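You operate a simulated robot arm through the tools that you are given. There is no shell and no other tool. Be economical: measure what you need, move in short steps, check, and stop when the job is done.

The job below is to be done with a simulated robot arm. You get a single attempt, and the scene is never put back.

## Task
Fetch the signal lamp and set it on the silver plate on the top of the bonding bench.
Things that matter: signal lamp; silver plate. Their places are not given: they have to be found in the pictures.

Only the result counts: the job must be done as asked and must still hold three seconds after the hand-in. Knocking over, shifting, dropping, spilling or breaking anything else fails it.

## Robot
A 7-joint arm with a two-finger parallel gripper, fixed in place. Base frame: the origin is at the foot of the arm, x ahead of it, y to its left, z up; the work surface is at about z = 0. Lengths are in cm, angles in degrees, forces in N, time in s.
With the tool pointing down near the work surface it reaches from about 24 to 62 cm from the base axis. Its first joint turns from -66.0 to 66.0 degrees. Payload 2.6 kg.
The tool frame sits at the grasp point between the pads (the TCP): z along the fingers, y along the line on which they close. The tips reach 3 cm beyond it. Largest opening 9.4 cm; finger width 2.8, thickness 1; the body of the gripper, 5 by 9.6 cm, starts 5.5 cm behind the TCP.
Orientation is that of the tool frame in the base frame, as a unit quaternion [w, x, y, z]. With the fingers straight down and closing along the base's y, the tool's x points along the base's -x, its y along +y and its z along -z.

## Interface
- The arm moves only by the tool arm_command. Its argument "plan" is a list of rows, each a list of 7 numbers: the shift along the tool's x, y, z in cm, then the turn, a rotation vector about the tool's x, y, z in degrees, then the gripper command, from -1 (fully open) to 1 (shut), values between in proportion. In form: [[tx, ty, tz, wx, wy, wz, jaw], ...]. A call has 1 to 20 rows; each row shifts and turns the commanded pose from where the row before left it, along the tool's axes as they then stand. Each row takes 0.2 s and may step no farther than 5 cm and 8.6 degrees from the row before; otherwise, or with a gripper value out of range, the whole call is refused. Where a pose cannot be reached the arm comes as near as it can. A force on the tool above 40 N (or 10 N above the force at the start of the call, whichever is more), or a blocked arm, ends the call early, and 0.2 s more pass. The fingers move at their own pace (about 7.2 cm/s each) and stop on an object; they squeeze with about 33 N. The grip force told is the motor's: it shows also when the fingers shut on nothing. Time passes only in rows, and 0.2 s behind the last, so rows that do not move let the fingers close. It gives the time, the measured TCP pose, the force on the tool (base axes), the opening and the grip force at its end, in the units of the frame above (readings bear some noise), and new pictures: "views" is both (left out), scene, wrist or none.
- Cameras (640 x 400 px; columns grow to the right, rows downward): "scene" is fixed at [4.03, 44.88, 54.74]; the picture's right is [-0.63, -0.78, 0.00], its down [-0.58, 0.47, -0.67] and it looks along [0.52, -0.42, -0.74] (base axes); focal length 336 px, centre (320, 200). "wrist" rides on the gripper at [7.6, 1.4, -10.2] in the tool frame; the picture's right is [-0.18, 0.98, 0.00], its down [-0.75, -0.14, -0.64] and it looks along [-0.63, -0.12, 0.77] (tool axes); focal length 243 px, centre (320, 200).
- probe_pixels(camera, pixels): for up to 12 pixels [column, row] of the newest picture of that camera ("zoom" is the newest enlarged one), the place [x, y, z] in the base frame of the surface seen there, good to about 0.2 cm. It takes no simulated time.
- enlarge(camera, box): a new picture of the part [left, top, right, bottom] of that camera's present view, enlarged. It takes no simulated time.
- sign_off(): hands the job in; it is judged then, once.

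Work in short steps. Measure before you move; look again where a grasp or a placing could have gone wrong, and mend it. You have 60 turns and 170 pictures in all, those below and enlarged ones among them. Open the gripper and draw the arm clear of the work before you hand the job in, unless the task says otherwise; then end with one line.

The tools are called as a command line: name --pt "numbers of a row" for each row, then --argument value for the rest, lists and objects as JSON in quotes. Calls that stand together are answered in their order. arm_command: Moves the arm, as the interface text tells. Its arguments: {"type":"object","properties":{"plan":{"type":"array","items":{"type":"array","items":{"type":"number"}}},"views":{"type":"string","enum":["both","scene","wrist","none"]}},"required":["plan"]} The other tools are called the same way: probe_pixels (camera, pixels) gives the place of the surface under pixels of a picture; enlarge (camera, box) takes an enlarged picture of a part of a camera's view; sign_off () hands the job in.

At the start:

```text
time: 0.0
tcp_pos: [32.14, 18.58, 22.68]
ee_rot: [0.0, 0.0, 1.0, -0.001]
force: [-0.5, 0.0, 0.2]
finger_gap: 9.42
finger_force: 0.0
```

scene: 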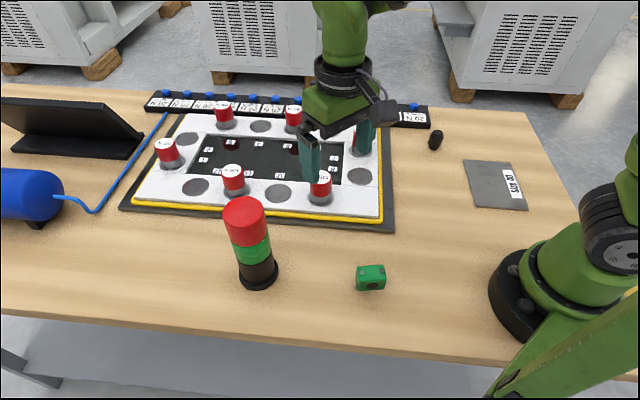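
wrist: 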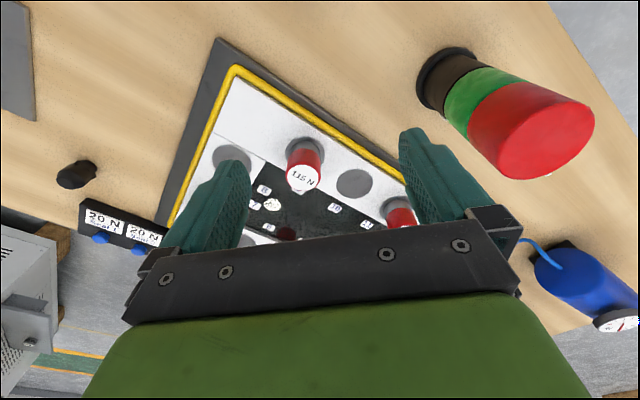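

The signal lamp appears at about (250,245) in the scene picture, and a grey plate at about (495,185). I'll enlarge both and probe them.

enlarge --camera "scene" --box '[430, 130, 560, 230]'

enlarge --camera "scene" --box '[200, 180, 400, 305]'

probe_pixels --camera "scene" --pixels '[[243, 208], [226, 206], [264, 203], [240, 199], [248, 217], [250, 255], [258, 283], [465, 162], [511, 164], [526, 208], [474, 205], [490, 185]]'

```text
4.00 times, centred on (495, 180) of scene
```

zoom: 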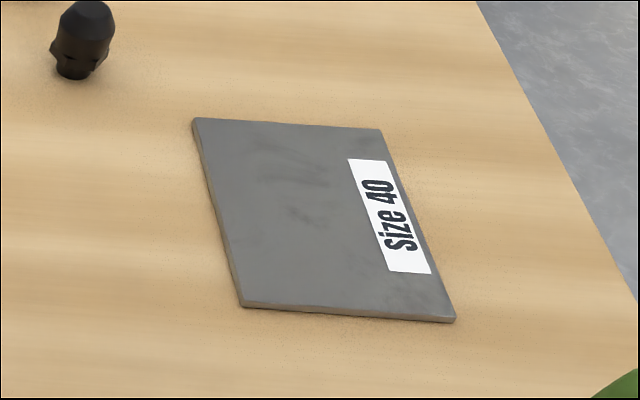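

```text
3.20 times, centred on (300, 242) of scene
```

zoom: 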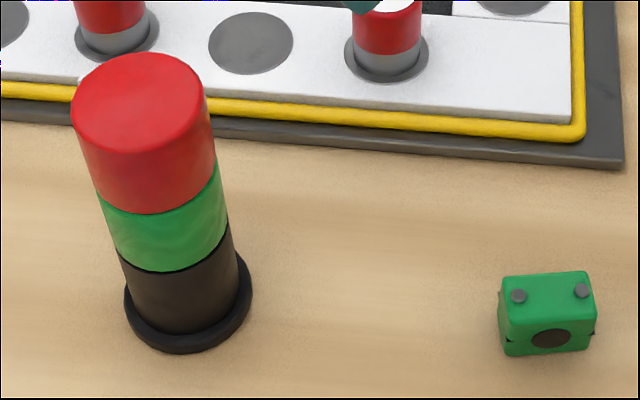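

```text
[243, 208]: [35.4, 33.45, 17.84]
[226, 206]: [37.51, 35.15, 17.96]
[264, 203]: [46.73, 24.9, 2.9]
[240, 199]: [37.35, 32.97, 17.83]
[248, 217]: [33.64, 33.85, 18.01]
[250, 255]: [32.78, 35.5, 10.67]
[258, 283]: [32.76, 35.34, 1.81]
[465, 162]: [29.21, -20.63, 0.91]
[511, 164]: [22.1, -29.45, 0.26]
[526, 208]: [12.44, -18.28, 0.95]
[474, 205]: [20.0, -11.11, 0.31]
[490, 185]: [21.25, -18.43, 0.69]
```

The lamp top is at z≈17.9 and the plate centre is near (21,-19). I'll probe the lamp's top rim and the plate corners more precisely.

probe_pixels --camera "zoom" --pixels '[[76, 105], [135, 56], [200, 85], [150, 126], [100, 66], [180, 62], [110, 125], [190, 110], [545, 285], [388, 8]]'

probe_pixels --camera "scene" --pixels '[[465, 161], [510, 164], [524, 208], [475, 204], [494, 185], [436, 133], [372, 268]]'

```text
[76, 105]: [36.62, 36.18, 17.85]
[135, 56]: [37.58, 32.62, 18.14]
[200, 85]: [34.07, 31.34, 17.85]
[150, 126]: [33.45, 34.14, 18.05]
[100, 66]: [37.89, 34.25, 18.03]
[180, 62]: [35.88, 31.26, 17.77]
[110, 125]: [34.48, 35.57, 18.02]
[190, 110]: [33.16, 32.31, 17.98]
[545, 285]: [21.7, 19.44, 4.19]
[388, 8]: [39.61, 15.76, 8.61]
```

```text
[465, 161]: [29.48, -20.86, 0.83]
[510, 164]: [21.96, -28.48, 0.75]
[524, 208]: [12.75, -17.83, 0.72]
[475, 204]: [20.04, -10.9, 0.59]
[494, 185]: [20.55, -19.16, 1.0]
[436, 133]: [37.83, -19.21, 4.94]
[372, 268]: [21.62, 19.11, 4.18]
```

The lamp centre is about (35.5, 33.6) with radius about 2.9, and the plate centre is about (21.0, -19.5). I'll move above the lamp with the jaws open, then check.

arm_command --pt "0 0 -2 0 0 0 -1" --pt "-0.56 2.5 0 0 0 0 -1" --pt "-0.56 2.5 0 0 0 0 -1" --pt "-0.56 2.5 0 0 0 0 -1" --pt "-0.56 2.5 0 0 0 0 -1" --pt "-0.56 2.5 0 0 0 0 -1" --pt "-0.56 2.5 0 0 0 0 -1" --pt "0 0 0 0 0 0 -1"

```text
time: 1.8
tcp_pos: [35.63, 33.63, 24.73]
ee_rot: [0.0, 0.0, 1.0, 0.0]
force: [0.6, 0.9, 0.5]
finger_gap: 9.38
finger_force: 0.1
```

scene: 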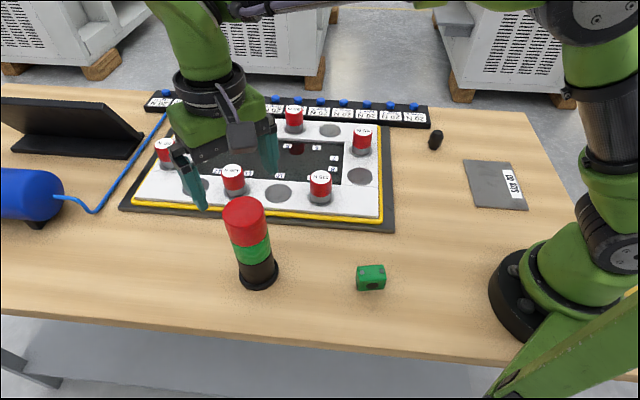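
wrist: 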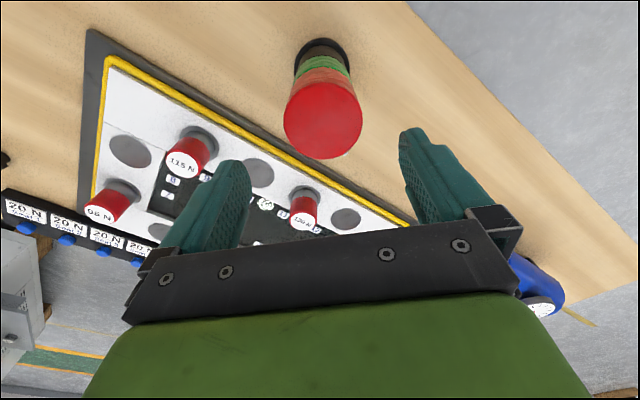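

The gripper should now be over the lamp. I'll verify the lamp's top position using the wrist camera (circle centred near (323,118)).

probe_pixels --camera "wrist" --pixels '[[323, 120], [286, 122], [360, 116], [325, 156], [320, 86], [322, 60], [322, 68]]'

```text
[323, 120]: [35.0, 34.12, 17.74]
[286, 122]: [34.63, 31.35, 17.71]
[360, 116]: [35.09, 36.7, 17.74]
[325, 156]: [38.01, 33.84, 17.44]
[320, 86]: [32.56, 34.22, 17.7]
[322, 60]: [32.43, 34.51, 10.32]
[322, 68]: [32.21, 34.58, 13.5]
```

The wrist probes give a centre near (35.3, 33.95), so I'll shift slightly and descend to z≈14 with the jaws open.

arm_command --pt "0.25 0.22 0 0 0 0 -1" --pt "0 0 2 0 0 0 -1" --pt "0 0 2 0 0 0 -1" --pt "0 0 2 0 0 0 -1" --pt "0 0 2 0 0 0 -1" --pt "0 0 1.5 0 0 0 -1" --pt "0 0 1.0 0 0 0 -1" --pt "0 0 0 0 0 0 -1"

```text
time: 3.6
tcp_pos: [35.34, 33.98, 14.39]
ee_rot: [0.001, 0.0, 1.0, -0.001]
force: [-0.1, 0.6, -0.5]
finger_gap: 9.41
finger_force: 0.0
```

scene: 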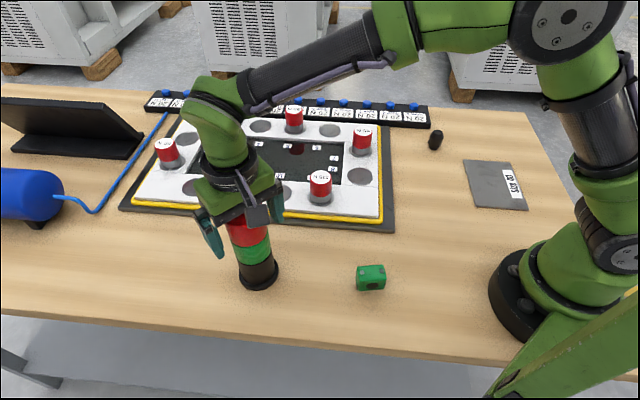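
wrist: 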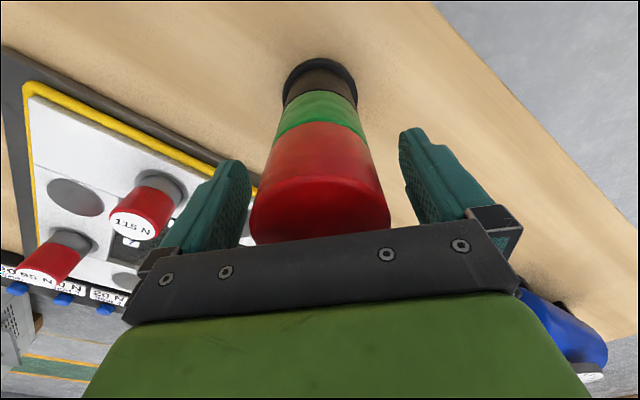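

The lamp is centred between the fingers (cols 250–390, with the fingers at about 245 and 405). I'll close the jaws.

arm_command --pt "0 0 0 0 0 0 -0.2" --pt "0 0 0 0 0 0 0.2" --pt "0 0 0 0 0 0 1" --pt "0 0 0 0 0 0 1" --pt "0 0 0 0 0 0 1" --views "wrist"

```text
time: 4.8
tcp_pos: [35.62, 33.97, 14.33]
ee_rot: [0.0, 0.001, 1.0, 0.0]
force: [-1.8, 0.5, 0.6]
finger_gap: 5.93
finger_force: 33.0
```

wrist: 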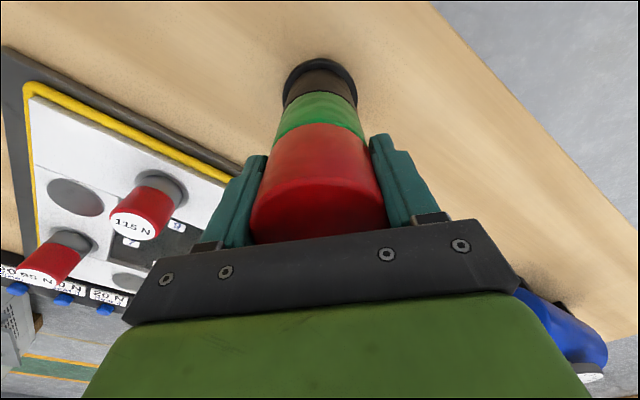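

The lamp is gripped at 5.93 cm opening and 33 N. I'll lift it straight up 3 cm, slowly, and check.

arm_command --pt "0 0 -0.5 0 0 0 1" --pt "0 0 -1 0 0 0 1" --pt "0 0 -1.5 0 0 0 1" --pt "0 0 0 0 0 0 1"

```text
time: 5.8
tcp_pos: [35.47, 33.84, 17.31]
ee_rot: [0.0, 0.0, 1.0, -0.001]
force: [0.1, -0.5, -2.8]
finger_gap: 5.96
finger_force: 32.9
```

scene: 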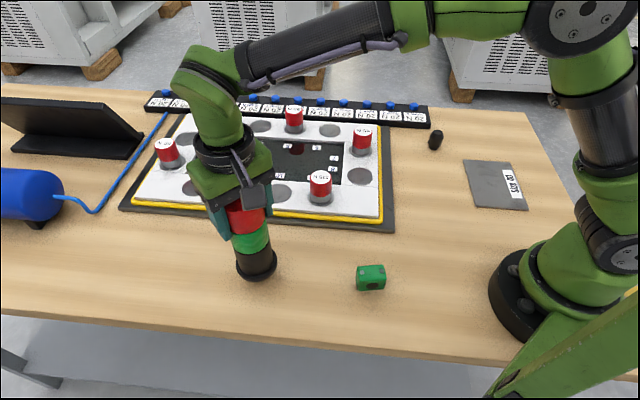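
wrist: 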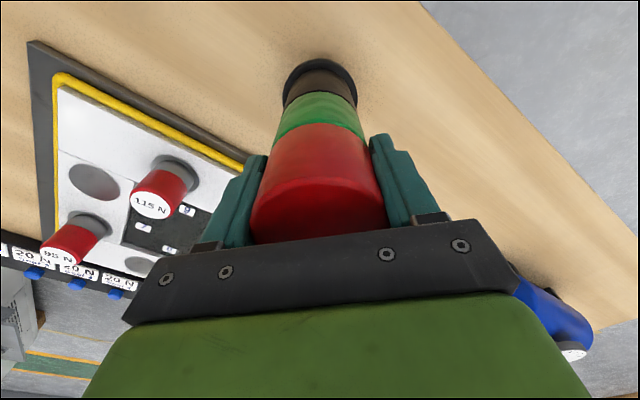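

The lamp is lifting cleanly. I'll raise it to about z=27 so its bottom clears the weights on the board, then start the traverse along a straight line.

arm_command --pt "0 0 -1.5 0 0 0 1" --pt "0 0 -2.5 0 0 0 1" --pt "0 0 -2.5 0 0 0 1" --pt "0 0 -2 0 0 0 1" --pt "0 0 -1.5 0 0 0 1" --pt "0.27 -1 0 0 0 0 1" --pt "0.54 -2 0 0 0 0 1" --pt "0.68 -2.5 0 0 0 0 1" --pt "0.68 -2.5 0 0 0 0 1" --pt "0.68 -2.5 0 0 0 0 1" --pt "0.68 -2.5 0 0 0 0 1" --pt "0.68 -2.5 0 0 0 0 1" --pt "0.68 -2.5 0 0 0 0 1" --pt "0.68 -2.5 0 0 0 0 1" --pt "0.68 -2.5 0 0 0 0 1" --pt "0.54 -2 0 0 0 0 1" --pt "0.27 -1 0 0 0 0 1" --pt "0 0 0 0 0 0 1"

```text
time: 9.6
tcp_pos: [28.3, 7.83, 27.24]
ee_rot: [-0.001, 0.0, 1.0, 0.0]
force: [-0.3, -0.7, -4.1]
finger_gap: 5.91
finger_force: 33.5
```

scene: 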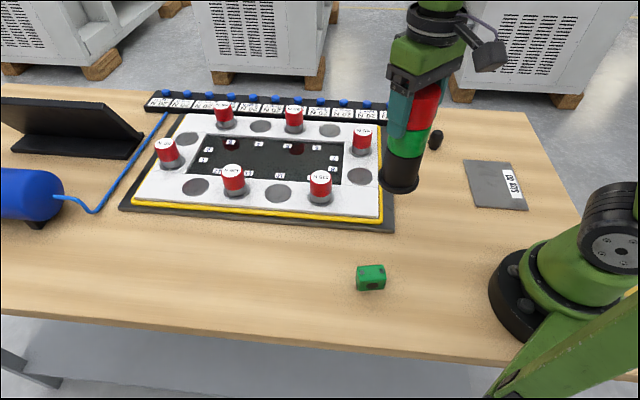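
wrist: 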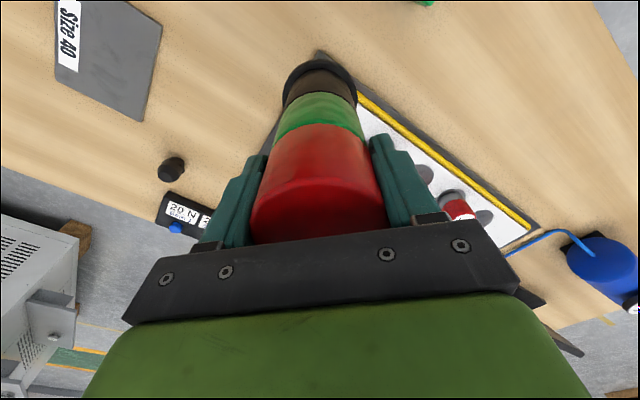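

The grip is holding. I'll continue in y at x≈28 to keep radius, then draw in to x≈21.2.

arm_command --pt "0 -1 0 0 0 0 1" --pt "0 -2 0 0 0 0 1" --pt "0 -2.5 0 0 0 0 1" --pt "0 -2.5 0 0 0 0 1" --pt "0 -2.5 0 0 0 0 1" --pt "0 -2.5 0 0 0 0 1" --pt "0 -2.5 0 0 0 0 1" --pt "0.5 -2.5 0 0 0 0 1" --pt "1 -2.5 0 0 0 0 1" --pt "1.5 -2.5 0 0 0 0 1" --pt "1.5 -2.3 0 0 0 0 1" --pt "1.5 -1.5 0 0 0 0 1" --pt "1.1 -0.5 0 0 0 0 1" --pt "0 0 0 0 0 0 1"

```text
time: 12.6
tcp_pos: [21.28, -19.45, 27.31]
ee_rot: [-0.001, 0.0, 1.0, 0.0]
force: [0.0, 0.3, -3.2]
finger_gap: 5.93
finger_force: 32.9
```

scene: 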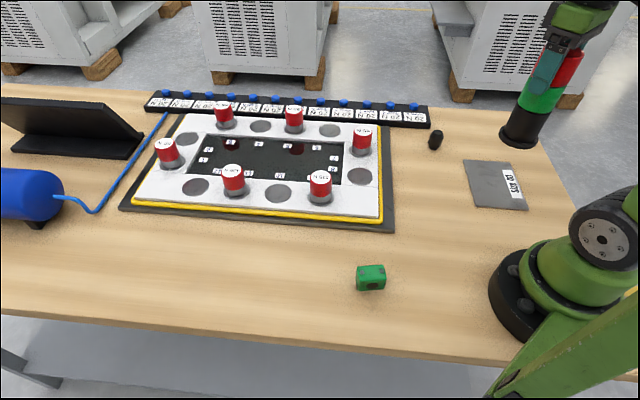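
wrist: 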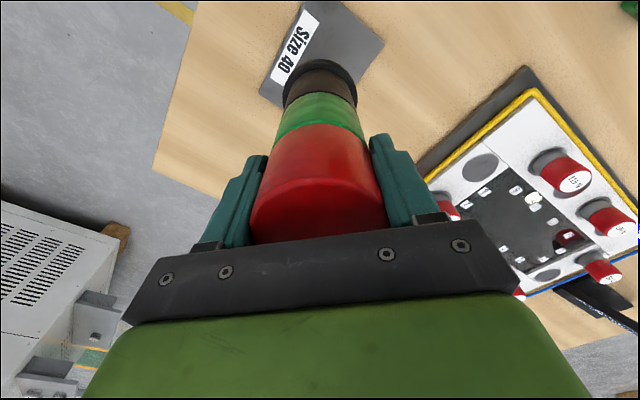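

Now above the plate centre. I'll lower 10.8 cm to hover about 1.5 cm over it.

arm_command --pt "0 0 1 0 0 0 1" --pt "0 0 2 0 0 0 1" --pt "0 0 2 0 0 0 1" --pt "0 0 2 0 0 0 1" --pt "0 0 2 0 0 0 1" --pt "0 0 1 0 0 0 1" --pt "0 0 0.8 0 0 0 1" --pt "0 0 0 0 0 0 1"

enlarge --camera "scene" --box '[430, 110, 560, 230]'

```text
time: 14.4
tcp_pos: [21.14, -19.43, 16.42]
ee_rot: [0.0, 0.0, 1.0, 0.0]
force: [-0.6, 0.6, -2.7]
finger_gap: 5.95
finger_force: 33.1
```

scene: 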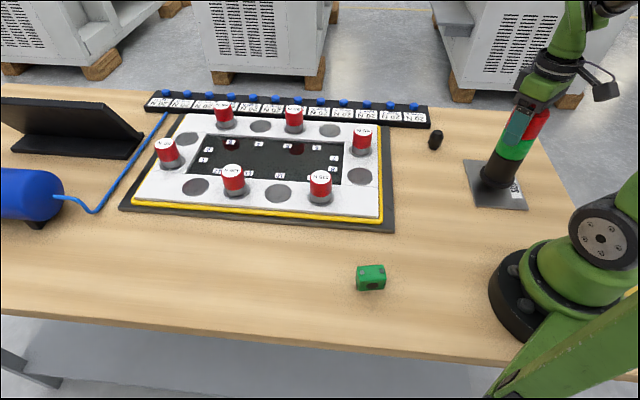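
wrist: 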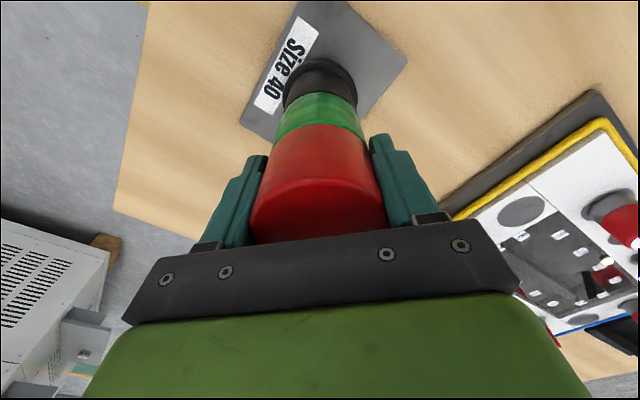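

```text
3.33 times, centred on (495, 170) of scene
```

zoom: 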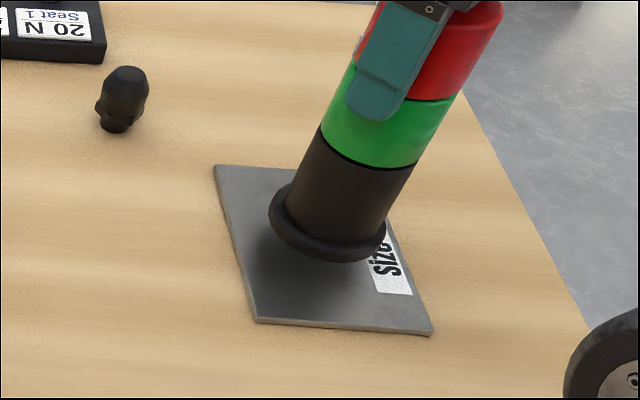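

The lamp hovers over the plate centre. I'll lower the last bit in small steps toward TCP z≈15.1 and watch the force.

arm_command --pt "0 0 0.4 0 0 0 1" --pt "0 0 0.3 0 0 0 1" --pt "0 0 0.2 0 0 0 1" --pt "0 0 0.2 0 0 0 1" --pt "0 0 0 0 0 0 1" --views "none"

enlarge --camera "scene" --box '[450, 140, 550, 220]'

```text
time: 15.6
tcp_pos: [21.26, -19.49, 15.31]
ee_rot: [-0.001, 0.0, 1.0, 0.0]
force: [0.7, 0.6, -3.1]
finger_gap: 5.93
finger_force: 33.1
```

```text
5.00 times, centred on (500, 180) of scene
```

zoom: 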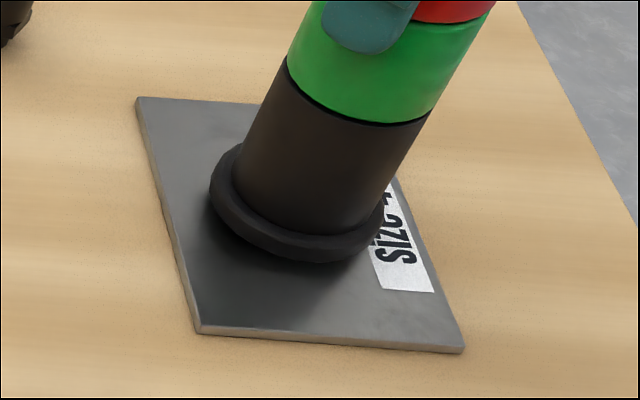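

The weight is still carried (-3 N), so there is no contact yet. I'll go 0.1 cm at a time.

arm_command --pt "0 0 0.1 0 0 0 1" --pt "0 0 0.1 0 0 0 1" --pt "0 0 0 0 0 0 1" --views "none"

```text
time: 16.4
tcp_pos: [21.31, -19.46, 15.11]
ee_rot: [0.0, 0.0, 1.0, 0.0]
force: [0.3, 0.0, -2.8]
finger_gap: 5.94
finger_force: 32.5
```

Still -2.8 N, so I'll continue down slightly.

arm_command --pt "0 0 0.1 0 0 0 1" --pt "0 0 0 0 0 0 1" --views "none"

```text
time: 17.0
tcp_pos: [21.16, -19.35, 15.08]
ee_rot: [0.0, 0.0, 1.0, 0.001]
force: [0.1, 0.2, -4.2]
finger_gap: 5.94
finger_force: 32.9
```

arm_command --pt "0 0 0.1 0 0 0 1" --pt "0 0 0 0 0 0 1" --views "none"

enlarge --camera "scene" --box '[450, 140, 550, 220]'

```text
time: 17.6
tcp_pos: [21.21, -19.45, 14.93]
ee_rot: [-0.001, 0.0, 1.0, 0.0]
force: [0.8, 0.1, -3.1]
finger_gap: 5.94
finger_force: 33.3
```

```text
5.00 times, centred on (500, 180) of scene
```

zoom: 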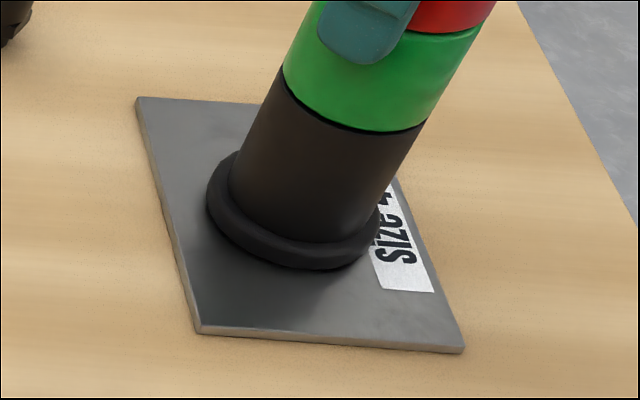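

The force is still about -3 N, so the lamp hangs just above the plate. I'll take another 0.1 cm step.

arm_command --pt "0 0 0.1 0 0 0 1" --pt "0 0 0 0 0 0 1" --views "none"

```text
time: 18.2
tcp_pos: [21.19, -19.42, 14.96]
ee_rot: [0.001, 0.0, 1.0, 0.0]
force: [-3.2, 1.3, 8.2]
finger_gap: 5.94
finger_force: 33.6
```

The force rose to +8 N, so the lamp is on the plate. I'll ease up 0.05 cm and open the jaws gradually.

arm_command --pt "0 0 -0.05 0 0 0 1" --pt "0 0 0 0 0 0 0.1" --pt "0 0 0 0 0 0 -0.4" --pt "0 0 0 0 0 0 -1" --pt "0 0 0 0 0 0 -1" --pt "0 0 0 0 0 0 -1"

```text
time: 19.6
tcp_pos: [21.18, -19.57, 14.84]
ee_rot: [-0.001, 0.0, 1.0, 0.0]
force: [0.1, -0.1, -0.1]
finger_gap: 9.39
finger_force: 0.1
```

scene: 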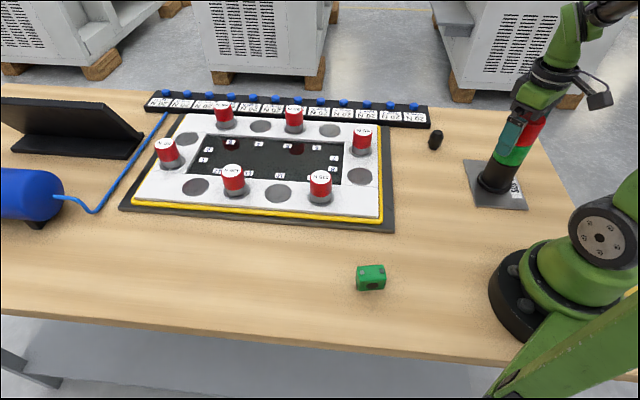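
wrist: 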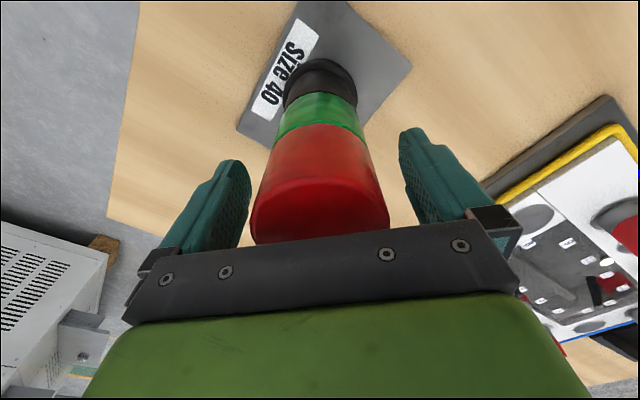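

The lamp stands free between the open fingers. I'll withdraw straight up, then move aside.

arm_command --pt "0 0 -1 0 0 0 -1" --pt "0 0 -2 0 0 0 -1" --pt "0 0 -2.5 0 0 0 -1" --pt "0 0 -2.5 0 0 0 -1" --pt "0 0 -2.5 0 0 0 -1" --pt "0 0 -2 0 0 0 -1" --pt "-1.5 2 0 0 0 0 -1" --pt "-1.5 2.5 0 0 0 0 -1" --pt "-1.5 2.5 0 0 0 0 -1" --pt "-1 2.5 0 0 0 0 -1" --pt "0 2 0 0 0 0 -1" --pt "0 0 0 0 0 0 -1"

enlarge --camera "scene" --box '[430, 80, 570, 220]'

```text
time: 22.2
tcp_pos: [26.63, -8.03, 27.49]
ee_rot: [0.0, 0.0, 1.0, 0.0]
force: [-0.7, 0.7, -0.2]
finger_gap: 9.41
finger_force: 0.1
```

scene: 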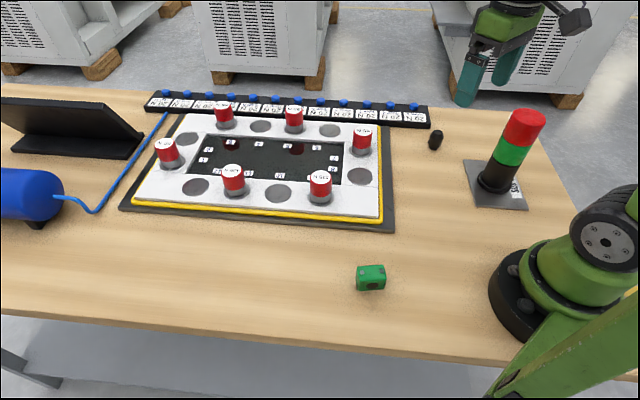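
wrist: 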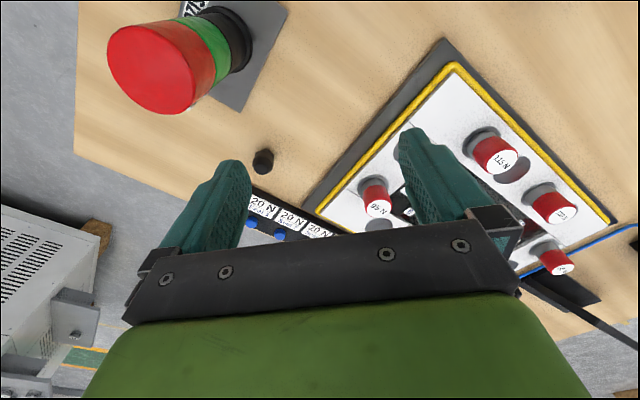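

```text
2.86 times, centred on (500, 150) of scene
```

zoom: 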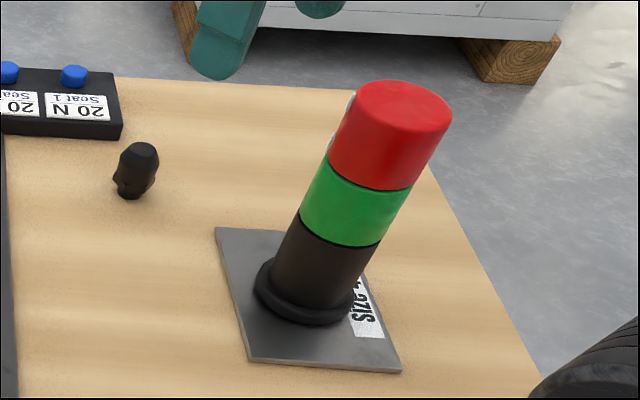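

The lamp stands upright in the middle of the plate, the arm is clear and nothing else has moved, so I'm handing in.

sign_off

```text
The job is handed in.
```

The signal lamp is standing on the silver plate, the gripper is open and clear of it, and the job is handed in.
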